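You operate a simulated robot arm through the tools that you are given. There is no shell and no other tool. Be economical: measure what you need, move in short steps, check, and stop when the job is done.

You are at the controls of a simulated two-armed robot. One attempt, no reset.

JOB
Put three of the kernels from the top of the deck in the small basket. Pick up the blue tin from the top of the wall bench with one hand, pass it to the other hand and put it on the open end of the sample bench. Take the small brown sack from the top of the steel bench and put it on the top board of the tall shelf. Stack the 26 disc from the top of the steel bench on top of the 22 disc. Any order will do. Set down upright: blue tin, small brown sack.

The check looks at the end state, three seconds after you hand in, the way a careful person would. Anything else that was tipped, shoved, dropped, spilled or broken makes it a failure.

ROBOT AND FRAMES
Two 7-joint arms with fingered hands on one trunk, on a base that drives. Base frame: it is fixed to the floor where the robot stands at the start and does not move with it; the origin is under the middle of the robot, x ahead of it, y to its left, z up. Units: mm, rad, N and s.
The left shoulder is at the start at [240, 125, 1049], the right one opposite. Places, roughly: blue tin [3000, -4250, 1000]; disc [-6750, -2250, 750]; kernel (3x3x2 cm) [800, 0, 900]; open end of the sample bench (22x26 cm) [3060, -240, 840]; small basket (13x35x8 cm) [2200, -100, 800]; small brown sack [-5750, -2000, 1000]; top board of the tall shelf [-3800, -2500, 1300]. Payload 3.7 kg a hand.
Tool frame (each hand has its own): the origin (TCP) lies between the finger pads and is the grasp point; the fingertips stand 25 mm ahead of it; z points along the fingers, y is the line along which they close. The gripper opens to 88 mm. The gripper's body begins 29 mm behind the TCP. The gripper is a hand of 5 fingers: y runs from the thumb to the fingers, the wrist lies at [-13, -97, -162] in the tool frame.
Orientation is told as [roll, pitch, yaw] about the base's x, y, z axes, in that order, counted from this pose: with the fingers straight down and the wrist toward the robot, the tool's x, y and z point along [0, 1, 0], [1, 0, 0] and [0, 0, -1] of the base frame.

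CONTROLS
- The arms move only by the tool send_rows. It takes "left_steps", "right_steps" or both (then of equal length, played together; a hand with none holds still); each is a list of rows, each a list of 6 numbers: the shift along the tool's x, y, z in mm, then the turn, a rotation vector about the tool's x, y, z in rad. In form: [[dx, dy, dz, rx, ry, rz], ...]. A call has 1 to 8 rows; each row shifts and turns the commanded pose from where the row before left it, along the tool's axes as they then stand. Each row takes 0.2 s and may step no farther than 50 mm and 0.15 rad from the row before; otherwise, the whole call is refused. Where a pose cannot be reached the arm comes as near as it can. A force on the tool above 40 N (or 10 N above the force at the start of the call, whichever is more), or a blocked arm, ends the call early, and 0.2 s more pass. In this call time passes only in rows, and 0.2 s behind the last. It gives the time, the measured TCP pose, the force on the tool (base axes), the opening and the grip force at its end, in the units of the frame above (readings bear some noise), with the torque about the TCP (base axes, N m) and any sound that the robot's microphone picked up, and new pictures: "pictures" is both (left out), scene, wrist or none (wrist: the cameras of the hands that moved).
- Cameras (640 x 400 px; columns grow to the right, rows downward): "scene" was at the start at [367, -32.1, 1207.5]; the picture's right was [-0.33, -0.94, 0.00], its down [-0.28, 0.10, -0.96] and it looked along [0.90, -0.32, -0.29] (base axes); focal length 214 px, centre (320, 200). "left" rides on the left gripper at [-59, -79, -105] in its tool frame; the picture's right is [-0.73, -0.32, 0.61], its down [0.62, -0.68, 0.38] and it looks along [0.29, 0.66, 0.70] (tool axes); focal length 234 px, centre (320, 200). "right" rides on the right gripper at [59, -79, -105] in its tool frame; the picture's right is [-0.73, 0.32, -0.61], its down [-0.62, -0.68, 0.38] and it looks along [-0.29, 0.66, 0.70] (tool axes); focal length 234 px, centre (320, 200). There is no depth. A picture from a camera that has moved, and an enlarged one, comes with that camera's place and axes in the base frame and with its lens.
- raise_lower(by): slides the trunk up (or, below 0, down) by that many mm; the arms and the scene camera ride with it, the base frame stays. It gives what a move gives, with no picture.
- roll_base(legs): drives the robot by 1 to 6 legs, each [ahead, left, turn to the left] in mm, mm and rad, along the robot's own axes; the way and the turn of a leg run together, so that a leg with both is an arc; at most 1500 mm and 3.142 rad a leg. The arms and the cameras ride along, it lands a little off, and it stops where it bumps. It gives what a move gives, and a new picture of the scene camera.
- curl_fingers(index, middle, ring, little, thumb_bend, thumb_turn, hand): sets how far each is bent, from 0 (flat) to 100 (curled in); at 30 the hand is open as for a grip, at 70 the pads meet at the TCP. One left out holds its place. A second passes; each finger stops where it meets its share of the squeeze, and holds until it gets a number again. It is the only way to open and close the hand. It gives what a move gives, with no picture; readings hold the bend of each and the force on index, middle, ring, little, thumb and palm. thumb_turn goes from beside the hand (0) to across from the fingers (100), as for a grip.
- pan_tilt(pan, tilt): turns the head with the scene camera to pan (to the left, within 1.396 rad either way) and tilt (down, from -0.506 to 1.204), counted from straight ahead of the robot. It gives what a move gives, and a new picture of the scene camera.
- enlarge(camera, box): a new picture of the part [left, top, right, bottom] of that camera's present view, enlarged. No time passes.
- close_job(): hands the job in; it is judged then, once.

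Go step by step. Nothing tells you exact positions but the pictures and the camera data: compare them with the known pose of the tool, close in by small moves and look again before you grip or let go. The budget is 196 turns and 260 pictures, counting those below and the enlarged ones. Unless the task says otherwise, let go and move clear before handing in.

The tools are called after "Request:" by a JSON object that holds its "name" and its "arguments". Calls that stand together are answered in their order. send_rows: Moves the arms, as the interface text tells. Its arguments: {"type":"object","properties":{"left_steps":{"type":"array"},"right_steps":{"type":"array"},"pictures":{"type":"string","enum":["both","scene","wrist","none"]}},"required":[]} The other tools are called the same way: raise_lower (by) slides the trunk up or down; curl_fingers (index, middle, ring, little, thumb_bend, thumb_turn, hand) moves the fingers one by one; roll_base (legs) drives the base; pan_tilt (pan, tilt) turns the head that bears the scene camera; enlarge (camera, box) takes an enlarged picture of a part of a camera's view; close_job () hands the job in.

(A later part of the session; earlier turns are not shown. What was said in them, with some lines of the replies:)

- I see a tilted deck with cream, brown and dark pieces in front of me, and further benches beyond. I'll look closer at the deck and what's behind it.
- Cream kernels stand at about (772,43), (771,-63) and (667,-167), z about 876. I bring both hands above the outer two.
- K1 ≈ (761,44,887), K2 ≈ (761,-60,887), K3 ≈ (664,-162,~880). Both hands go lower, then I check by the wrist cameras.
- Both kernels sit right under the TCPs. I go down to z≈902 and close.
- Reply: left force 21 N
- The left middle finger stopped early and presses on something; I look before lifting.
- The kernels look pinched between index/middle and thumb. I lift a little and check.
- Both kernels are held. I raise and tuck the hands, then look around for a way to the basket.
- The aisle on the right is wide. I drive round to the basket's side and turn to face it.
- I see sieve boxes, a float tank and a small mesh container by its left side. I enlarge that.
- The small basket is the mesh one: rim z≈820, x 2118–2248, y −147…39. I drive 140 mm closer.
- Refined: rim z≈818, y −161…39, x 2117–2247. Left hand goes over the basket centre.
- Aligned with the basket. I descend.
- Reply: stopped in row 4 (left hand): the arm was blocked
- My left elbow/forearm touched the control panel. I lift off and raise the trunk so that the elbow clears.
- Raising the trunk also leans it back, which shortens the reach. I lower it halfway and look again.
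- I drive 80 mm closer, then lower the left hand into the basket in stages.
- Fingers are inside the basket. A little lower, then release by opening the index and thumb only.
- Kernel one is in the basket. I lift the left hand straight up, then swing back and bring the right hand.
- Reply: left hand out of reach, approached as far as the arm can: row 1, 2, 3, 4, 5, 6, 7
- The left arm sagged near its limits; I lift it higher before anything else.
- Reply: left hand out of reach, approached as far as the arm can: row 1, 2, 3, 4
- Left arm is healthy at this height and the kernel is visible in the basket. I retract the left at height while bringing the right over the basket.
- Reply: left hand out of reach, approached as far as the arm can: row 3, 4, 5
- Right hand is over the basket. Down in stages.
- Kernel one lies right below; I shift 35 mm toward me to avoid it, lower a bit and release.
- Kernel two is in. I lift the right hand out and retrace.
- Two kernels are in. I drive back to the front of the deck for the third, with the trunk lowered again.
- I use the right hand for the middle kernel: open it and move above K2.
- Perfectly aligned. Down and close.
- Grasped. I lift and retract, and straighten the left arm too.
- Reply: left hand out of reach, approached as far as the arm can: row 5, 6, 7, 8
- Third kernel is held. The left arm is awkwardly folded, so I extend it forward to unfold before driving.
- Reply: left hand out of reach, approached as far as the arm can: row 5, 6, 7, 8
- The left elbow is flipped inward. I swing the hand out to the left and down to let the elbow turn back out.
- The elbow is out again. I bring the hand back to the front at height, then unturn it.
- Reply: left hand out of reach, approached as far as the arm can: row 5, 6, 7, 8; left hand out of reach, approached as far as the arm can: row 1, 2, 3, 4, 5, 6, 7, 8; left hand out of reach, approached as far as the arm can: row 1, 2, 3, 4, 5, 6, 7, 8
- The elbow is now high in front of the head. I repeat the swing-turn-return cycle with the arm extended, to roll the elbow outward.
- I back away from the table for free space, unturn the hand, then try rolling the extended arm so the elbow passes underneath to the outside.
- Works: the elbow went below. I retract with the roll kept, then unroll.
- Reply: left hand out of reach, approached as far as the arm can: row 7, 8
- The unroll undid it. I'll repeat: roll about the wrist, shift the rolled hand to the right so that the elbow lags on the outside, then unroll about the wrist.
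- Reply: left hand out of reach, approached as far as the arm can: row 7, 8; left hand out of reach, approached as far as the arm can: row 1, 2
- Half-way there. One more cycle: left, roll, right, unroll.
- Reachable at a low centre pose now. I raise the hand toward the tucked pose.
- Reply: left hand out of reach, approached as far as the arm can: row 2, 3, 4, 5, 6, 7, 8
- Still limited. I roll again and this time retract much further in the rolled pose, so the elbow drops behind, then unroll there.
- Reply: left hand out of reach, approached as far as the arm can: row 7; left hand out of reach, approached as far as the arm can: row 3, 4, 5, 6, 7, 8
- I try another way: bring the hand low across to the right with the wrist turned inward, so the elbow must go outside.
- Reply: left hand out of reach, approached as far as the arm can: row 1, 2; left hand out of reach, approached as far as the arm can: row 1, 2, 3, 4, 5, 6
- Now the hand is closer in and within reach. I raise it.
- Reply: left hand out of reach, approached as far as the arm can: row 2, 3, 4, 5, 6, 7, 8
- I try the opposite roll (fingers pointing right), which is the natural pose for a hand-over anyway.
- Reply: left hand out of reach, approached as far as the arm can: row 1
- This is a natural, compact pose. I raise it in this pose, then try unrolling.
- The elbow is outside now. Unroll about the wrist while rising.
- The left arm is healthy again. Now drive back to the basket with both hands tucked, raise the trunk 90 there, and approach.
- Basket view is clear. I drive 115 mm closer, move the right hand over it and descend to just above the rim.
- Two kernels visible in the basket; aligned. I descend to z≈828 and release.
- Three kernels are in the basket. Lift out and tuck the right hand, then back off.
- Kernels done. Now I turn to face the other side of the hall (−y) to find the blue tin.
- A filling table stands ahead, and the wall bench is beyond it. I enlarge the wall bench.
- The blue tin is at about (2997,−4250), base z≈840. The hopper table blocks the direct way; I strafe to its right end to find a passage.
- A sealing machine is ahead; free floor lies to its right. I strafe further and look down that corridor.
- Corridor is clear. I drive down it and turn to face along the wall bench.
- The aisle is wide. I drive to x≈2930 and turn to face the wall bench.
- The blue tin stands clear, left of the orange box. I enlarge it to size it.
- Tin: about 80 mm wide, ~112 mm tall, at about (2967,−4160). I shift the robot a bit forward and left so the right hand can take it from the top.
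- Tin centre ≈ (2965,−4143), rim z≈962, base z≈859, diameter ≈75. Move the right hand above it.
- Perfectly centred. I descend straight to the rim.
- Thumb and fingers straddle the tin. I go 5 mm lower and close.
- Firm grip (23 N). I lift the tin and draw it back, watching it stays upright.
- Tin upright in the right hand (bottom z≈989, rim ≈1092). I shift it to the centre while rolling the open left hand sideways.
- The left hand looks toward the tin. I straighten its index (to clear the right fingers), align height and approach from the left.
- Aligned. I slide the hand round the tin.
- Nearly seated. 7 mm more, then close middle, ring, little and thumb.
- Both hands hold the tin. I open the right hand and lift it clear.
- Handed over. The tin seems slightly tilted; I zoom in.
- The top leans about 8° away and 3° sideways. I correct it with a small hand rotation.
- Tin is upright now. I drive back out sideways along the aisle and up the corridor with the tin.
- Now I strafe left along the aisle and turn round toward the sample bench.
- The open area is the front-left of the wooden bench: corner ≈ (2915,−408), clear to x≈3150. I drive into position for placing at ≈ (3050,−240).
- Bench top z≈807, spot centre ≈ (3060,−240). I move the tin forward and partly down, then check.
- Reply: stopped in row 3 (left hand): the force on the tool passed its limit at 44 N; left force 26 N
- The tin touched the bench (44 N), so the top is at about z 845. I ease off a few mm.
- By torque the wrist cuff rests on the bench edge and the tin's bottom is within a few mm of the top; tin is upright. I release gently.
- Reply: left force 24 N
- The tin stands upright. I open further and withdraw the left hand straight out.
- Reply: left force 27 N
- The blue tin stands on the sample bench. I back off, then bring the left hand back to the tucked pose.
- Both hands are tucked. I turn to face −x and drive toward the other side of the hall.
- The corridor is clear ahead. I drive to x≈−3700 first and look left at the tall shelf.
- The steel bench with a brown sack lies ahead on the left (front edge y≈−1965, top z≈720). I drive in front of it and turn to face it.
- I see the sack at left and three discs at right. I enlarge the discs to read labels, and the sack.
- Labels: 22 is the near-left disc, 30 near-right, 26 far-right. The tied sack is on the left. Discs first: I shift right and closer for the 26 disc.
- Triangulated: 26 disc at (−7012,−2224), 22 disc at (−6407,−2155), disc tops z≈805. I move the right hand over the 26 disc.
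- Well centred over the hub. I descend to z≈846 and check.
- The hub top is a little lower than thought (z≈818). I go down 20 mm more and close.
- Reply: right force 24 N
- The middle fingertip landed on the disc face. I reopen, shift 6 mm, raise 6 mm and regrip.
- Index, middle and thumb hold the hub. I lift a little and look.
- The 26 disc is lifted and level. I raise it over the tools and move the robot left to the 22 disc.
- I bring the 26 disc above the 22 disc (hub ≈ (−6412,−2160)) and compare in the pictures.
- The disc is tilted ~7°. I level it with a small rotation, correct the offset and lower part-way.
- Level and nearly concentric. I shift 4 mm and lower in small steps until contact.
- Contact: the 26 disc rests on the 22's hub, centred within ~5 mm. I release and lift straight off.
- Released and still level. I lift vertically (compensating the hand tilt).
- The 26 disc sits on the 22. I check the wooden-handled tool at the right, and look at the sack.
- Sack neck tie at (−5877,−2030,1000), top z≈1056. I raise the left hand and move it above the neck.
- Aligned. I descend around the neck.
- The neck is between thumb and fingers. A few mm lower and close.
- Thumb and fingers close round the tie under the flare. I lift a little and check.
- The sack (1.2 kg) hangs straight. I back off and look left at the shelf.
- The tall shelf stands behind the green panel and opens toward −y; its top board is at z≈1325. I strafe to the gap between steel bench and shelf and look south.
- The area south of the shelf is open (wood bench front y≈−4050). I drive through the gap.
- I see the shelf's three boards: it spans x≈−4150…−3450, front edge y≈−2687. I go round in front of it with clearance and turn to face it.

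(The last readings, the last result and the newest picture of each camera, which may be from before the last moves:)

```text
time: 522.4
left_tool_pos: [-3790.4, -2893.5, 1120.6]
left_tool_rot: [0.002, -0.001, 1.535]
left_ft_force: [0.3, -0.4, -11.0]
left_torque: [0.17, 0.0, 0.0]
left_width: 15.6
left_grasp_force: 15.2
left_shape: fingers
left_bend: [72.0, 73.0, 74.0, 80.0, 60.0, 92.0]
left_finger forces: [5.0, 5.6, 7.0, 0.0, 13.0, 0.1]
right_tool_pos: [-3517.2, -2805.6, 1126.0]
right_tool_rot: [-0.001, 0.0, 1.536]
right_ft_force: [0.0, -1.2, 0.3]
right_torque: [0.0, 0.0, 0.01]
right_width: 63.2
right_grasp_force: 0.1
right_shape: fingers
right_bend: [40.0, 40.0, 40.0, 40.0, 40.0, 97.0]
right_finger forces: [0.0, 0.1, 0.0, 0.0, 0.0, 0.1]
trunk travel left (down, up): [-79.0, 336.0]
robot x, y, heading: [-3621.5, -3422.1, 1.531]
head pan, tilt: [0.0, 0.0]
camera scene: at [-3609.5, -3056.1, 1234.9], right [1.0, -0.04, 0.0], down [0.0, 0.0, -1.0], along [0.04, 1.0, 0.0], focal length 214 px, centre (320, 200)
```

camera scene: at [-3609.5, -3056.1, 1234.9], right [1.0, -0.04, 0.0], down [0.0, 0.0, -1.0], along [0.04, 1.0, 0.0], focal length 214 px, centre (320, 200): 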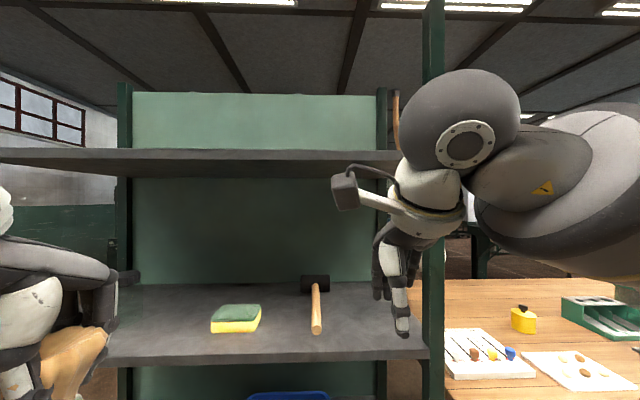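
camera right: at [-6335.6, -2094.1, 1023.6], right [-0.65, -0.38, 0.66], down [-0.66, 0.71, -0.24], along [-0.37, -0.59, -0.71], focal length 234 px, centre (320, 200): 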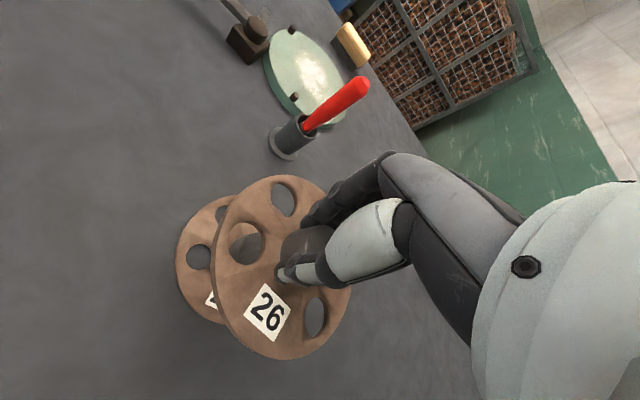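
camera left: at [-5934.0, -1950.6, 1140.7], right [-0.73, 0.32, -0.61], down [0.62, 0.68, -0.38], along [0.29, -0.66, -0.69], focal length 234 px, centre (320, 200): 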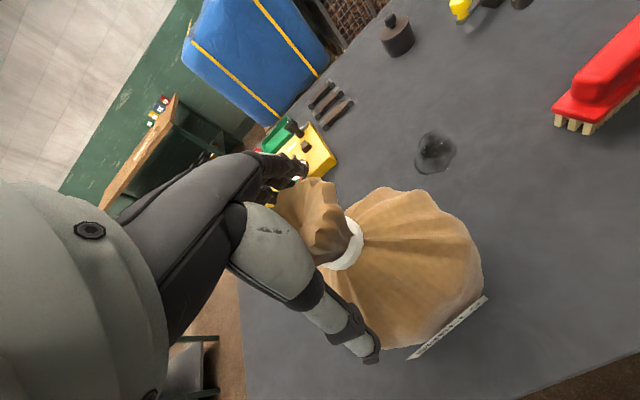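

Facing the shelf: top board z≈1315, front y≈−2726, back ≈−2478. I back up slightly, move the right hand aside, and raise the trunk in stages.

Request:
{"name": "roll_base", "arguments": {"legs": [[-70, 0, 0.035]]}}

Request:
{"name": "send_rows", "arguments": {"right_steps": [[-44, -5, 0, 0, 0, 0], [-44, -5, 0, 0, 0, 0], [-44, -5, 0, 0, 0, 0], [-44, -5, 0, 0, 0, 0], [-44, -5, 0, 0, 0, 0]], "pictures": "none"}}

Request:
{"name": "raise_lower", "arguments": {"by": 170}}

Request:
{"name": "pan_tilt", "arguments": {"pan": 0.2, "tilt": 0.3}}

```text
time: 523.4
left_tool_pos: [-3809.9, -2968.5, 1120.0]
left_tool_rot: [0.001, -0.002, 1.571]
left_ft_force: [1.4, 1.3, -10.4]
left_torque: [0.26, -0.14, 0.03]
left_width: 13.4
left_grasp_force: 15.9
left_shape: fingers
left_bend: [72.0, 73.0, 74.0, 80.0, 61.0, 92.0]
left_finger forces: [6.3, 5.0, 6.9, 0.5, 13.4, 0.0]
right_tool_pos: [-3539.2, -2871.6, 1126.2]
right_tool_rot: [0.0, -0.001, 1.569]
right_ft_force: [0.1, -0.2, 1.2]
right_torque: [0.02, 0.02, 0.03]
right_width: 63.4
right_grasp_force: 0.0
right_shape: fingers
right_bend: [40.0, 40.0, 40.0, 40.0, 40.0, 97.0]
right_finger forces: [0.0, 0.1, 0.1, 0.0, 0.0, 0.0]
trunk travel left (down, up): [-79.0, 336.0]
robot x, y, heading: [-3626.0, -3498.8, 1.571]
head pan, tilt: [0.0, 0.0]
camera scene: at [-3623.6, -3125.1, 1234.9], right [1.0, 0.0, 0.0], down [0.0, 0.0, -1.0], along [0.0, 1.0, 0.0], focal length 214 px, centre (320, 200)
```

scene: 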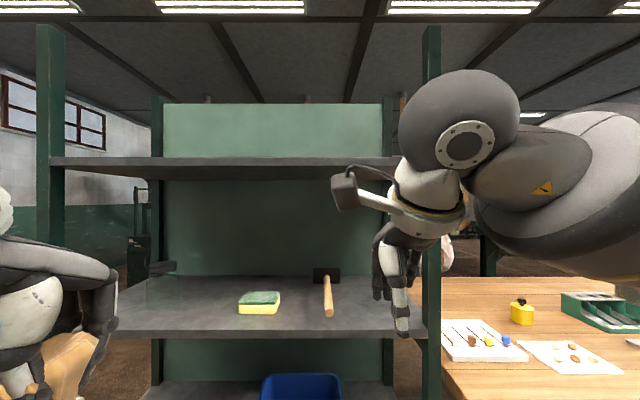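

```text
time: 524.6
left_tool_pos: [-3808.9, -2968.5, 1120.9]
left_tool_rot: [0.002, 0.0, 1.571]
left_ft_force: [-0.4, -0.3, -10.3]
left_torque: [0.18, -0.04, 0.01]
left_width: 11.9
left_grasp_force: 14.6
left_shape: fingers
left_bend: [72.0, 73.0, 74.0, 80.0, 61.0, 92.0]
left_finger forces: [4.0, 4.7, 7.5, 0.1, 13.0, 0.0]
right_tool_pos: [-3321.4, -2896.6, 1126.5]
right_tool_rot: [0.0, 0.0, 1.57]
right_ft_force: [0.1, 0.4, 0.2]
right_torque: [0.03, -0.03, -0.01]
right_width: 63.0
right_grasp_force: 0.2
right_shape: fingers
right_bend: [40.0, 40.0, 40.0, 40.0, 40.0, 97.0]
right_finger forces: [0.0, 0.0, 0.0, 0.0, 0.0, 0.1]
trunk travel left (down, up): [-79.0, 336.0]
robot x, y, heading: [-3623.2, -3491.0, 1.568]
head pan, tilt: [0.0, 0.0]
```

```text
time: 526.5
left_tool_pos: [-3809.2, -2968.1, 1289.0]
left_tool_rot: [0.002, 0.0, 1.572]
left_ft_force: [0.0, 0.6, -11.4]
left_torque: [0.18, 0.0, 0.02]
left_width: 12.1
left_grasp_force: 14.9
left_shape: fingers
left_bend: [72.0, 73.0, 74.0, 80.0, 61.0, 92.0]
left_finger forces: [3.8, 4.7, 8.3, 0.0, 13.1, 0.0]
right_tool_pos: [-3321.1, -2893.7, 1294.0]
right_tool_rot: [0.001, 0.002, 1.569]
right_ft_force: [-0.2, -0.5, 0.7]
right_torque: [-0.02, -0.04, -0.03]
right_width: 63.4
right_grasp_force: 0.0
right_shape: fingers
right_bend: [40.0, 40.0, 40.0, 40.0, 40.0, 97.0]
right_finger forces: [0.0, 0.0, 0.0, 0.1, 0.0, 0.1]
trunk travel left (down, up): [-249.0, 166.0]
robot x, y, heading: [-3627.6, -3495.6, 1.57]
head pan, tilt: [0.0, 0.0]
```

```text
time: 527.3
left_tool_pos: [-3809.6, -2968.7, 1289.8]
left_tool_rot: [0.002, 0.001, 1.57]
left_ft_force: [0.2, 0.0, -11.6]
left_torque: [0.13, 0.03, -0.03]
left_width: 11.9
left_grasp_force: 15.1
left_shape: fingers
left_bend: [72.0, 73.0, 74.0, 80.0, 61.0, 92.0]
left_finger forces: [3.5, 4.6, 8.6, 0.0, 13.0, 0.1]
right_tool_pos: [-3320.6, -2896.2, 1295.4]
right_tool_rot: [0.0, 0.0, 1.569]
right_ft_force: [0.2, 0.6, -0.4]
right_torque: [0.02, 0.02, 0.02]
right_width: 63.2
right_grasp_force: 0.1
right_shape: fingers
right_bend: [40.0, 40.0, 40.0, 40.0, 40.0, 97.0]
right_finger forces: [0.1, 0.1, 0.0, 0.0, 0.0, 0.0]
trunk travel left (down, up): [-249.0, 166.0]
robot x, y, heading: [-3627.4, -3493.8, 1.564]
head pan, tilt: [0.201, 0.3]
camera scene: at [-3642.5, -3299.7, 1399.6], right [0.98, 0.2, 0.0], down [0.06, -0.29, -0.96], along [-0.19, 0.94, -0.3], focal length 214 px, centre (320, 200)
```

scene: 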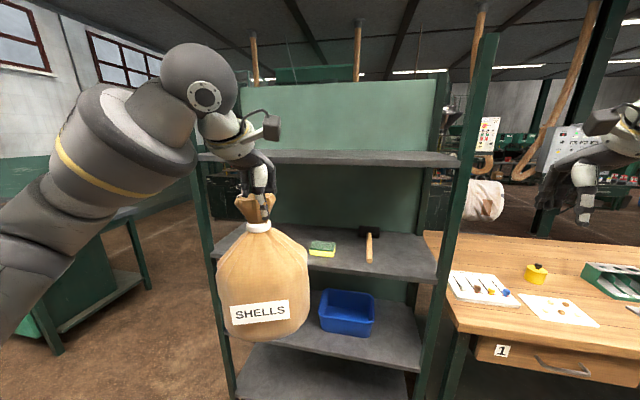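

Arms are fine. I raise the rest.

Request:
{"name": "raise_lower", "arguments": {"by": 163}}

Request:
{"name": "send_rows", "arguments": {"left_steps": [[0, 0, -30, 0, 0, 0], [0, 0, -30, 0, 0, 0], [0, 0, -30, 0, 0, 0], [0, 0, -30, 0, 0, 0]], "pictures": "scene"}}

```text
time: 529.2
left_tool_pos: [-3809.5, -2968.7, 1452.0]
left_tool_rot: [0.002, -0.002, 1.571]
left_ft_force: [-0.9, -0.8, -10.4]
left_torque: [0.2, -0.05, 0.0]
left_width: 12.2
left_grasp_force: 14.7
left_shape: fingers
left_bend: [72.0, 73.0, 74.0, 80.0, 61.0, 92.0]
left_finger forces: [3.7, 4.8, 8.3, 0.1, 13.1, 0.1]
right_tool_pos: [-3321.0, -2895.5, 1459.7]
right_tool_rot: [0.0, 0.001, 1.571]
right_ft_force: [0.2, 0.1, -0.8]
right_torque: [0.02, 0.01, 0.02]
right_width: 63.2
right_grasp_force: 0.0
right_shape: fingers
right_bend: [40.0, 40.0, 40.0, 40.0, 40.0, 97.0]
right_finger forces: [0.0, 0.0, 0.1, 0.0, 0.1, 0.1]
trunk travel left (down, up): [-412.0, 3.0]
robot x, y, heading: [-3622.8, -3493.6, 1.566]
head pan, tilt: [0.201, 0.3]
```

```text
time: 530.2
left_tool_pos: [-3807.8, -2968.1, 1574.3]
left_tool_rot: [0.001, 0.0, 1.57]
left_ft_force: [-0.1, -0.5, -10.0]
left_torque: [0.13, -0.05, 0.01]
left_width: 11.9
left_grasp_force: 14.6
left_shape: fingers
left_bend: [72.0, 73.0, 74.0, 80.0, 61.0, 92.0]
left_finger forces: [3.6, 4.6, 8.2, 0.1, 12.9, 0.1]
right_tool_pos: [-3320.5, -2895.3, 1459.9]
right_tool_rot: [0.002, 0.0, 1.567]
right_ft_force: [0.7, -0.8, 0.7]
right_torque: [-0.02, -0.01, 0.0]
right_width: 62.9
right_grasp_force: 0.1
right_shape: fingers
right_bend: [40.0, 40.0, 40.0, 40.0, 40.0, 97.0]
right_finger forces: [0.0, 0.0, 0.1, 0.1, 0.1, 0.0]
trunk travel left (down, up): [-412.0, 3.0]
robot x, y, heading: [-3625.3, -3493.9, 1.569]
head pan, tilt: [0.201, 0.3]
camera scene: at [-3642.1, -3360.9, 1565.1], right [0.98, 0.2, 0.0], down [0.06, -0.29, -0.96], along [-0.19, 0.94, -0.3], focal length 214 px, centre (320, 200)
```

scene: 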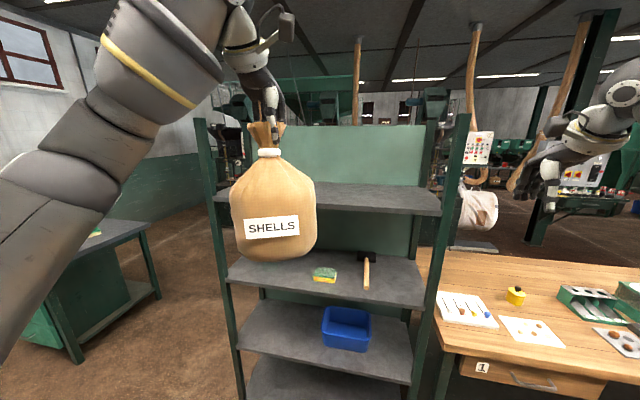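

Reach is fine. I lift the sack a bit more for margin, move the right hand further aside, then drive in.

Request:
{"name": "send_rows", "arguments": {"left_steps": [[0, 0, -20, 0, 0, 0], [0, 0, -20, 0, 0, 0]], "right_steps": [[-35, -35, 0, 0, 0, 0], [-35, -35, 0, 0, 0, 0]], "pictures": "none"}}

Request:
{"name": "roll_base", "arguments": {"legs": [[250, 0, 0]]}}

```text
time: 530.8
left_tool_pos: [-3806.2, -2971.6, 1615.5]
left_tool_rot: [0.002, -0.003, 1.57]
left_ft_force: [-0.8, 0.3, -11.0]
left_torque: [0.16, 0.03, -0.02]
left_width: 11.7
left_grasp_force: 14.8
left_shape: fingers
left_bend: [72.0, 73.0, 74.0, 80.0, 61.0, 92.0]
left_finger forces: [3.2, 4.5, 8.8, 0.0, 13.4, 0.0]
right_tool_pos: [-3247.9, -2967.4, 1458.9]
right_tool_rot: [0.002, 0.0, 1.57]
right_ft_force: [-0.4, 0.7, 1.5]
right_torque: [0.03, 0.03, 0.0]
right_width: 63.3
right_grasp_force: 0.1
right_shape: fingers
right_bend: [40.0, 40.0, 40.0, 40.0, 40.0, 97.0]
right_finger forces: [0.0, 0.1, 0.0, 0.1, 0.0, 0.0]
trunk travel left (down, up): [-412.0, 3.0]
robot x, y, heading: [-3624.2, -3493.2, 1.57]
head pan, tilt: [0.201, 0.3]
```

```text
time: 532.6
left_tool_pos: [-3807.4, -2716.9, 1615.5]
left_tool_rot: [0.001, -0.001, 1.567]
left_ft_force: [-0.7, -0.3, -10.7]
left_torque: [0.08, 0.04, -0.03]
left_width: 11.2
left_grasp_force: 15.2
left_shape: fingers
left_bend: [72.0, 73.0, 74.0, 80.0, 61.0, 92.0]
left_finger forces: [3.0, 4.2, 9.2, 0.0, 13.0, 0.0]
right_tool_pos: [-3248.1, -2716.0, 1458.2]
right_tool_rot: [0.001, 0.0, 1.567]
right_ft_force: [0.6, 0.4, 0.5]
right_torque: [0.0, 0.03, -0.02]
right_width: 63.3
right_grasp_force: 0.0
right_shape: fingers
right_bend: [40.0, 40.0, 40.0, 40.0, 40.0, 97.0]
right_finger forces: [0.0, 0.0, 0.0, 0.1, 0.0, 0.1]
trunk travel left (down, up): [-412.0, 3.0]
robot x, y, heading: [-3622.2, -3239.5, 1.572]
head pan, tilt: [0.201, 0.3]
camera scene: at [-3641.5, -3108.8, 1565.0], right [0.98, 0.2, 0.0], down [0.06, -0.29, -0.96], along [-0.19, 0.94, -0.3], focal length 214 px, centre (320, 200)
```

scene: 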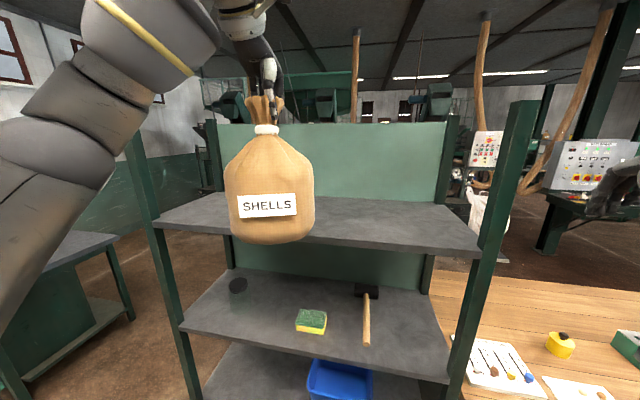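

Refined: the board spans y≈−2615…−2290, top z≈1315. I drive 200 mm more.

Request:
{"name": "roll_base", "arguments": {"legs": [[200, 0, 0]]}}

Request:
{"name": "send_rows", "arguments": {"left_steps": [[0, 28, 0, 0, 0, 0], [0, 25, 10, 0, 0, 0]], "pictures": "both"}}

```text
time: 534.2
left_tool_pos: [-3806.7, -2519.4, 1613.9]
left_tool_rot: [0.001, -0.003, 1.569]
left_ft_force: [-1.6, -1.3, -11.1]
left_torque: [0.09, 0.03, 0.05]
left_width: 9.8
left_grasp_force: 14.0
left_shape: fingers
left_bend: [72.0, 73.0, 73.0, 80.0, 62.0, 92.0]
left_finger forces: [2.4, 4.0, 9.6, 0.0, 12.0, 0.0]
right_tool_pos: [-3249.4, -2516.6, 1459.0]
right_tool_rot: [-0.001, 0.0, 1.567]
right_ft_force: [0.1, -0.1, 0.0]
right_torque: [-0.03, 0.01, 0.01]
right_width: 63.4
right_grasp_force: 0.0
right_shape: fingers
right_bend: [40.0, 40.0, 40.0, 40.0, 40.0, 97.0]
right_finger forces: [0.0, 0.2, 0.0, 0.0, 0.0, 0.0]
trunk travel left (down, up): [-412.0, 3.0]
robot x, y, heading: [-3623.5, -3040.4, 1.569]
head pan, tilt: [0.201, 0.3]
camera scene: at [-3641.3, -2910.5, 1565.0], right [0.98, 0.2, 0.0], down [0.06, -0.29, -0.96], along [-0.19, 0.94, -0.3], focal length 214 px, centre (320, 200)
```

scene: 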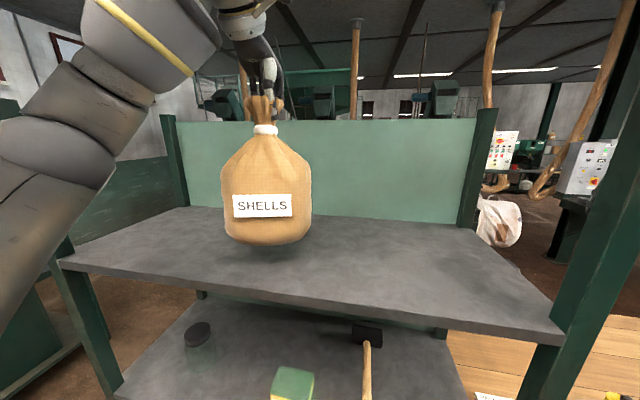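

```text
time: 534.8
left_tool_pos: [-3806.8, -2463.1, 1601.6]
left_tool_rot: [0.002, 0.001, 1.567]
left_ft_force: [-0.5, -0.1, -11.6]
left_torque: [0.23, -0.01, -0.01]
left_width: 9.6
left_grasp_force: 16.5
left_shape: fingers
left_bend: [72.0, 73.0, 73.0, 80.0, 63.0, 92.0]
left_finger forces: [3.7, 5.4, 9.3, 0.4, 13.6, 0.1]
right_tool_pos: [-3248.4, -2514.4, 1458.6]
right_tool_rot: [0.001, 0.001, 1.567]
right_ft_force: [0.2, 0.6, 0.1]
right_torque: [-0.01, 0.02, 0.01]
right_width: 63.2
right_grasp_force: 0.1
right_shape: fingers
right_bend: [40.0, 40.0, 40.0, 40.0, 40.0, 97.0]
right_finger forces: [0.0, 0.0, 0.0, 0.1, 0.0, 0.1]
trunk travel left (down, up): [-412.0, 3.0]
robot x, y, heading: [-3625.0, -3042.6, 1.564]
head pan, tilt: [0.201, 0.3]
camera scene: at [-3641.2, -2908.0, 1564.8], right [0.98, 0.2, 0.0], down [0.06, -0.29, -0.95], along [-0.19, 0.94, -0.3], focal length 214 px, centre (320, 200)
camera left: at [-3748.3, -2542.1, 1705.9], right [0.72, -0.33, -0.61], down [-0.63, -0.68, -0.38], along [-0.29, 0.66, -0.7], focal length 234 px, centre (320, 200)
```

scene: 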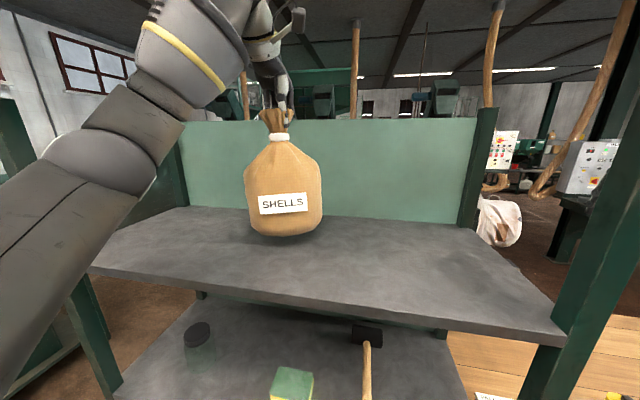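
left: 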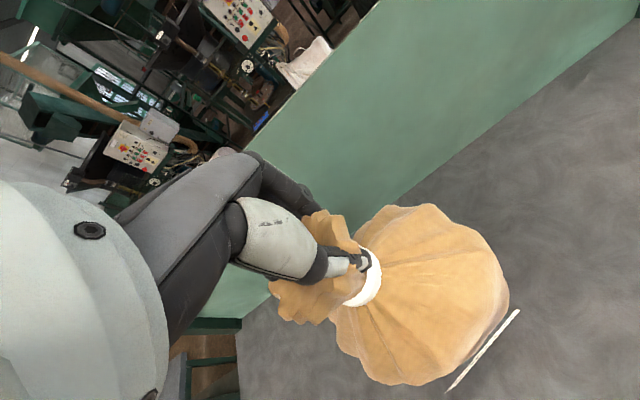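

The sack hangs over the middle of the top board. I lower it in small steps until the weight comes off.

Request:
{"name": "send_rows", "arguments": {"left_steps": [[0, 0, 15, 0, 0, 0], [0, 0, 12, 0, 0, 0], [0, 0, 8, 0, 0, 0]], "pictures": "none"}}

Request:
{"name": "enlarge", "arguments": {"camera": "scene", "box": [200, 90, 400, 270]}}

```text
time: 535.6
left_tool_pos: [-3803.2, -2469.0, 1571.0]
left_tool_rot: [0.001, -0.009, 1.565]
left_ft_force: [4.5, 1.3, 6.6]
left_torque: [0.18, 0.08, 0.01]
left_width: 9.4
left_grasp_force: 18.3
left_shape: fingers
left_bend: [72.0, 73.0, 74.0, 80.0, 63.0, 91.0]
left_finger forces: [4.5, 5.4, 9.3, 0.1, 17.3, 0.1]
right_tool_pos: [-3245.6, -2518.0, 1459.1]
right_tool_rot: [0.001, -0.002, 1.567]
right_ft_force: [0.3, 0.7, 0.6]
right_torque: [0.0, 0.01, 0.04]
right_width: 63.2
right_grasp_force: 0.1
right_shape: fingers
right_bend: [40.0, 40.0, 40.0, 40.0, 40.0, 97.0]
right_finger forces: [0.0, 0.1, 0.0, 0.0, 0.0, 0.0]
trunk travel left (down, up): [-412.0, 3.0]
robot x, y, heading: [-3617.5, -3044.5, 1.565]
head pan, tilt: [0.201, 0.3]
```

```text
2.22 times, centred on (300, 180) of scene
camera zoom: at [-3638.5, -2912.4, 1565.4], right [0.98, 0.2, 0.0], down [0.06, -0.29, -0.96], along [-0.19, 0.94, -0.29], focal length 477 px, centre (364, 244)
```

zoom: 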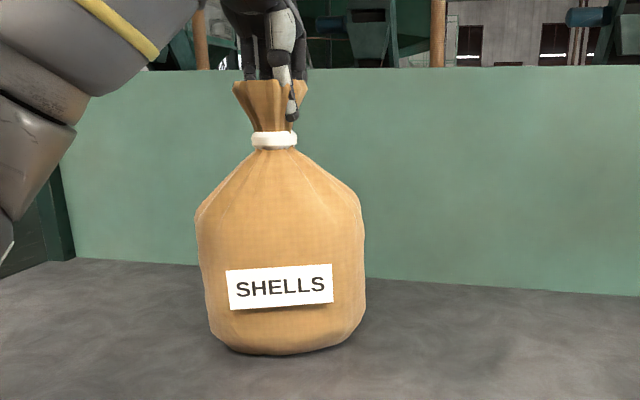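

The sack stands on the board. I release it.

Request:
{"name": "curl_fingers", "arguments": {"hand": "left", "index": 22, "middle": 22, "ring": 22, "little": 22, "thumb_bend": 18}}

Request:
{"name": "enlarge", "arguments": {"camera": "scene", "box": [200, 90, 400, 270]}}

```text
time: 536.6
left_tool_pos: [-3807.4, -2467.5, 1569.0]
left_tool_rot: [0.002, -0.001, 1.57]
left_ft_force: [-0.6, -0.7, -0.1]
left_torque: [0.03, -0.01, -0.02]
left_width: 102.4
left_grasp_force: 0.0
left_shape: fingers
left_bend: [22.0, 22.0, 22.0, 22.0, 18.0, 97.0]
left_finger forces: [0.1, 0.0, 0.0, 0.1, 0.1, 0.0]
right_tool_pos: [-3248.3, -2517.2, 1458.2]
right_tool_rot: [-0.002, -0.001, 1.567]
right_ft_force: [0.1, -0.2, 0.1]
right_torque: [-0.01, 0.0, 0.0]
right_width: 63.0
right_grasp_force: 0.0
right_shape: fingers
right_bend: [40.0, 40.0, 40.0, 40.0, 40.0, 97.0]
right_finger forces: [0.0, 0.0, 0.0, 0.0, 0.0, 0.0]
trunk travel left (down, up): [-412.0, 3.0]
robot x, y, heading: [-3621.9, -3042.8, 1.565]
head pan, tilt: [0.201, 0.3]
```

```text
2.22 times, centred on (300, 180) of scene
camera zoom: at [-3640.7, -2911.1, 1565.1], right [0.98, 0.2, 0.0], down [0.06, -0.29, -0.96], along [-0.19, 0.94, -0.3], focal length 477 px, centre (364, 244)
```

zoom: 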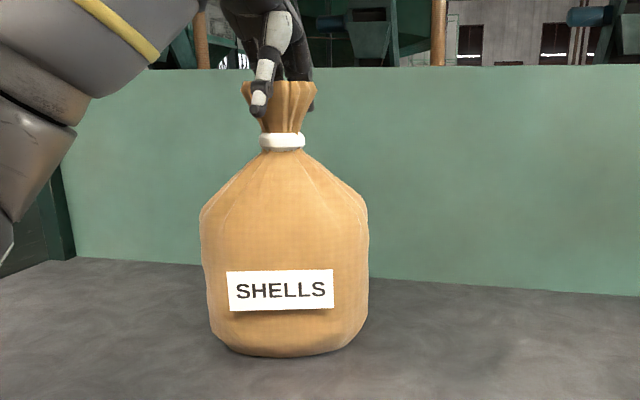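

It settled upright. I lift the left hand clear and back away.

Request:
{"name": "send_rows", "arguments": {"left_steps": [[0, 0, -20, 0, 0, 0], [0, 0, -30, 0, 0, 0], [0, 0, -30, 0, 0, 0], [0, -10, -25, 0, 0, 0]], "pictures": "none"}}

Request:
{"name": "roll_base", "arguments": {"legs": [[-350, 0, 0]]}}

```text
time: 537.6
left_tool_pos: [-3806.1, -2480.3, 1674.9]
left_tool_rot: [0.001, -0.002, 1.568]
left_ft_force: [0.2, -0.7, 0.1]
left_torque: [-0.01, 0.05, 0.0]
left_width: 102.3
left_grasp_force: 0.0
left_shape: fingers
left_bend: [22.0, 22.0, 22.0, 22.0, 18.0, 97.0]
left_finger forces: [0.1, 0.1, 0.1, 0.0, 0.0, 0.1]
right_tool_pos: [-3247.8, -2517.9, 1459.6]
right_tool_rot: [0.0, -0.001, 1.567]
right_ft_force: [-0.5, 0.8, 0.4]
right_torque: [0.0, -0.04, -0.01]
right_width: 63.0
right_grasp_force: 0.1
right_shape: fingers
right_bend: [40.0, 40.0, 40.0, 40.0, 40.0, 97.0]
right_finger forces: [0.1, 0.1, 0.0, 0.0, 0.0, 0.0]
trunk travel left (down, up): [-412.0, 3.0]
robot x, y, heading: [-3621.3, -3042.1, 1.571]
head pan, tilt: [0.201, 0.3]
```

```text
time: 539.9
left_tool_pos: [-3805.9, -2825.3, 1673.4]
left_tool_rot: [0.002, -0.001, 1.566]
left_ft_force: [-0.1, 0.1, 0.7]
left_torque: [0.01, 0.0, -0.02]
left_width: 102.4
left_grasp_force: 0.1
left_shape: fingers
left_bend: [22.0, 22.0, 22.0, 22.0, 18.0, 97.0]
left_finger forces: [0.0, 0.0, 0.0, 0.0, 0.0, 0.0]
right_tool_pos: [-3247.5, -2863.1, 1459.6]
right_tool_rot: [0.0, 0.0, 1.564]
right_ft_force: [0.4, -0.3, 0.4]
right_torque: [-0.02, -0.02, -0.01]
right_width: 63.3
right_grasp_force: 0.1
right_shape: fingers
right_bend: [40.0, 40.0, 40.0, 40.0, 40.0, 97.0]
right_finger forces: [0.0, 0.0, 0.0, 0.0, 0.0, 0.0]
trunk travel left (down, up): [-412.0, 3.0]
robot x, y, heading: [-3626.3, -3389.1, 1.56]
head pan, tilt: [0.201, 0.3]
camera scene: at [-3641.9, -3257.2, 1565.1], right [0.98, 0.19, 0.0], down [0.06, -0.29, -0.96], along [-0.18, 0.94, -0.3], focal length 214 px, centre (320, 200)
```

scene: 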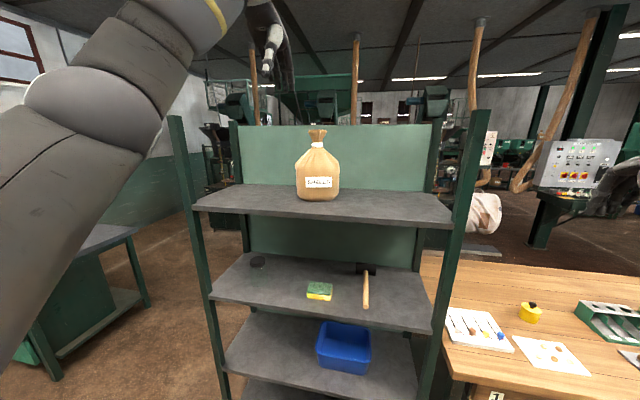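

The sack stands upright on the top board, the tin is on the sample bench, the discs are stacked and three kernels are in the basket. My hands are clear, so I hand in.

Request:
{"name": "close_job", "arguments": {}}

```text
The job is handed in.
```

I handed in the job with all four parts done, going by my last camera view of each. I didn't go back to re-check the basket, tin or discs at the end.

- **Kernels:** three are in the small mesh basket.
- **Blue tin:** I passed it from the right hand to the left. It stands upright on the open end of the sample bench.
- **Brown sack:** it stands upright on the top board of the tall shelf.
- **Discs:** the 26 disc sits level on the hub of the 22 disc.

One possible problem: while I reached for the basket, something blocked my left arm, most likely the sieve bench's control panel under my forearm. The knobs looked unchanged in later pictures.
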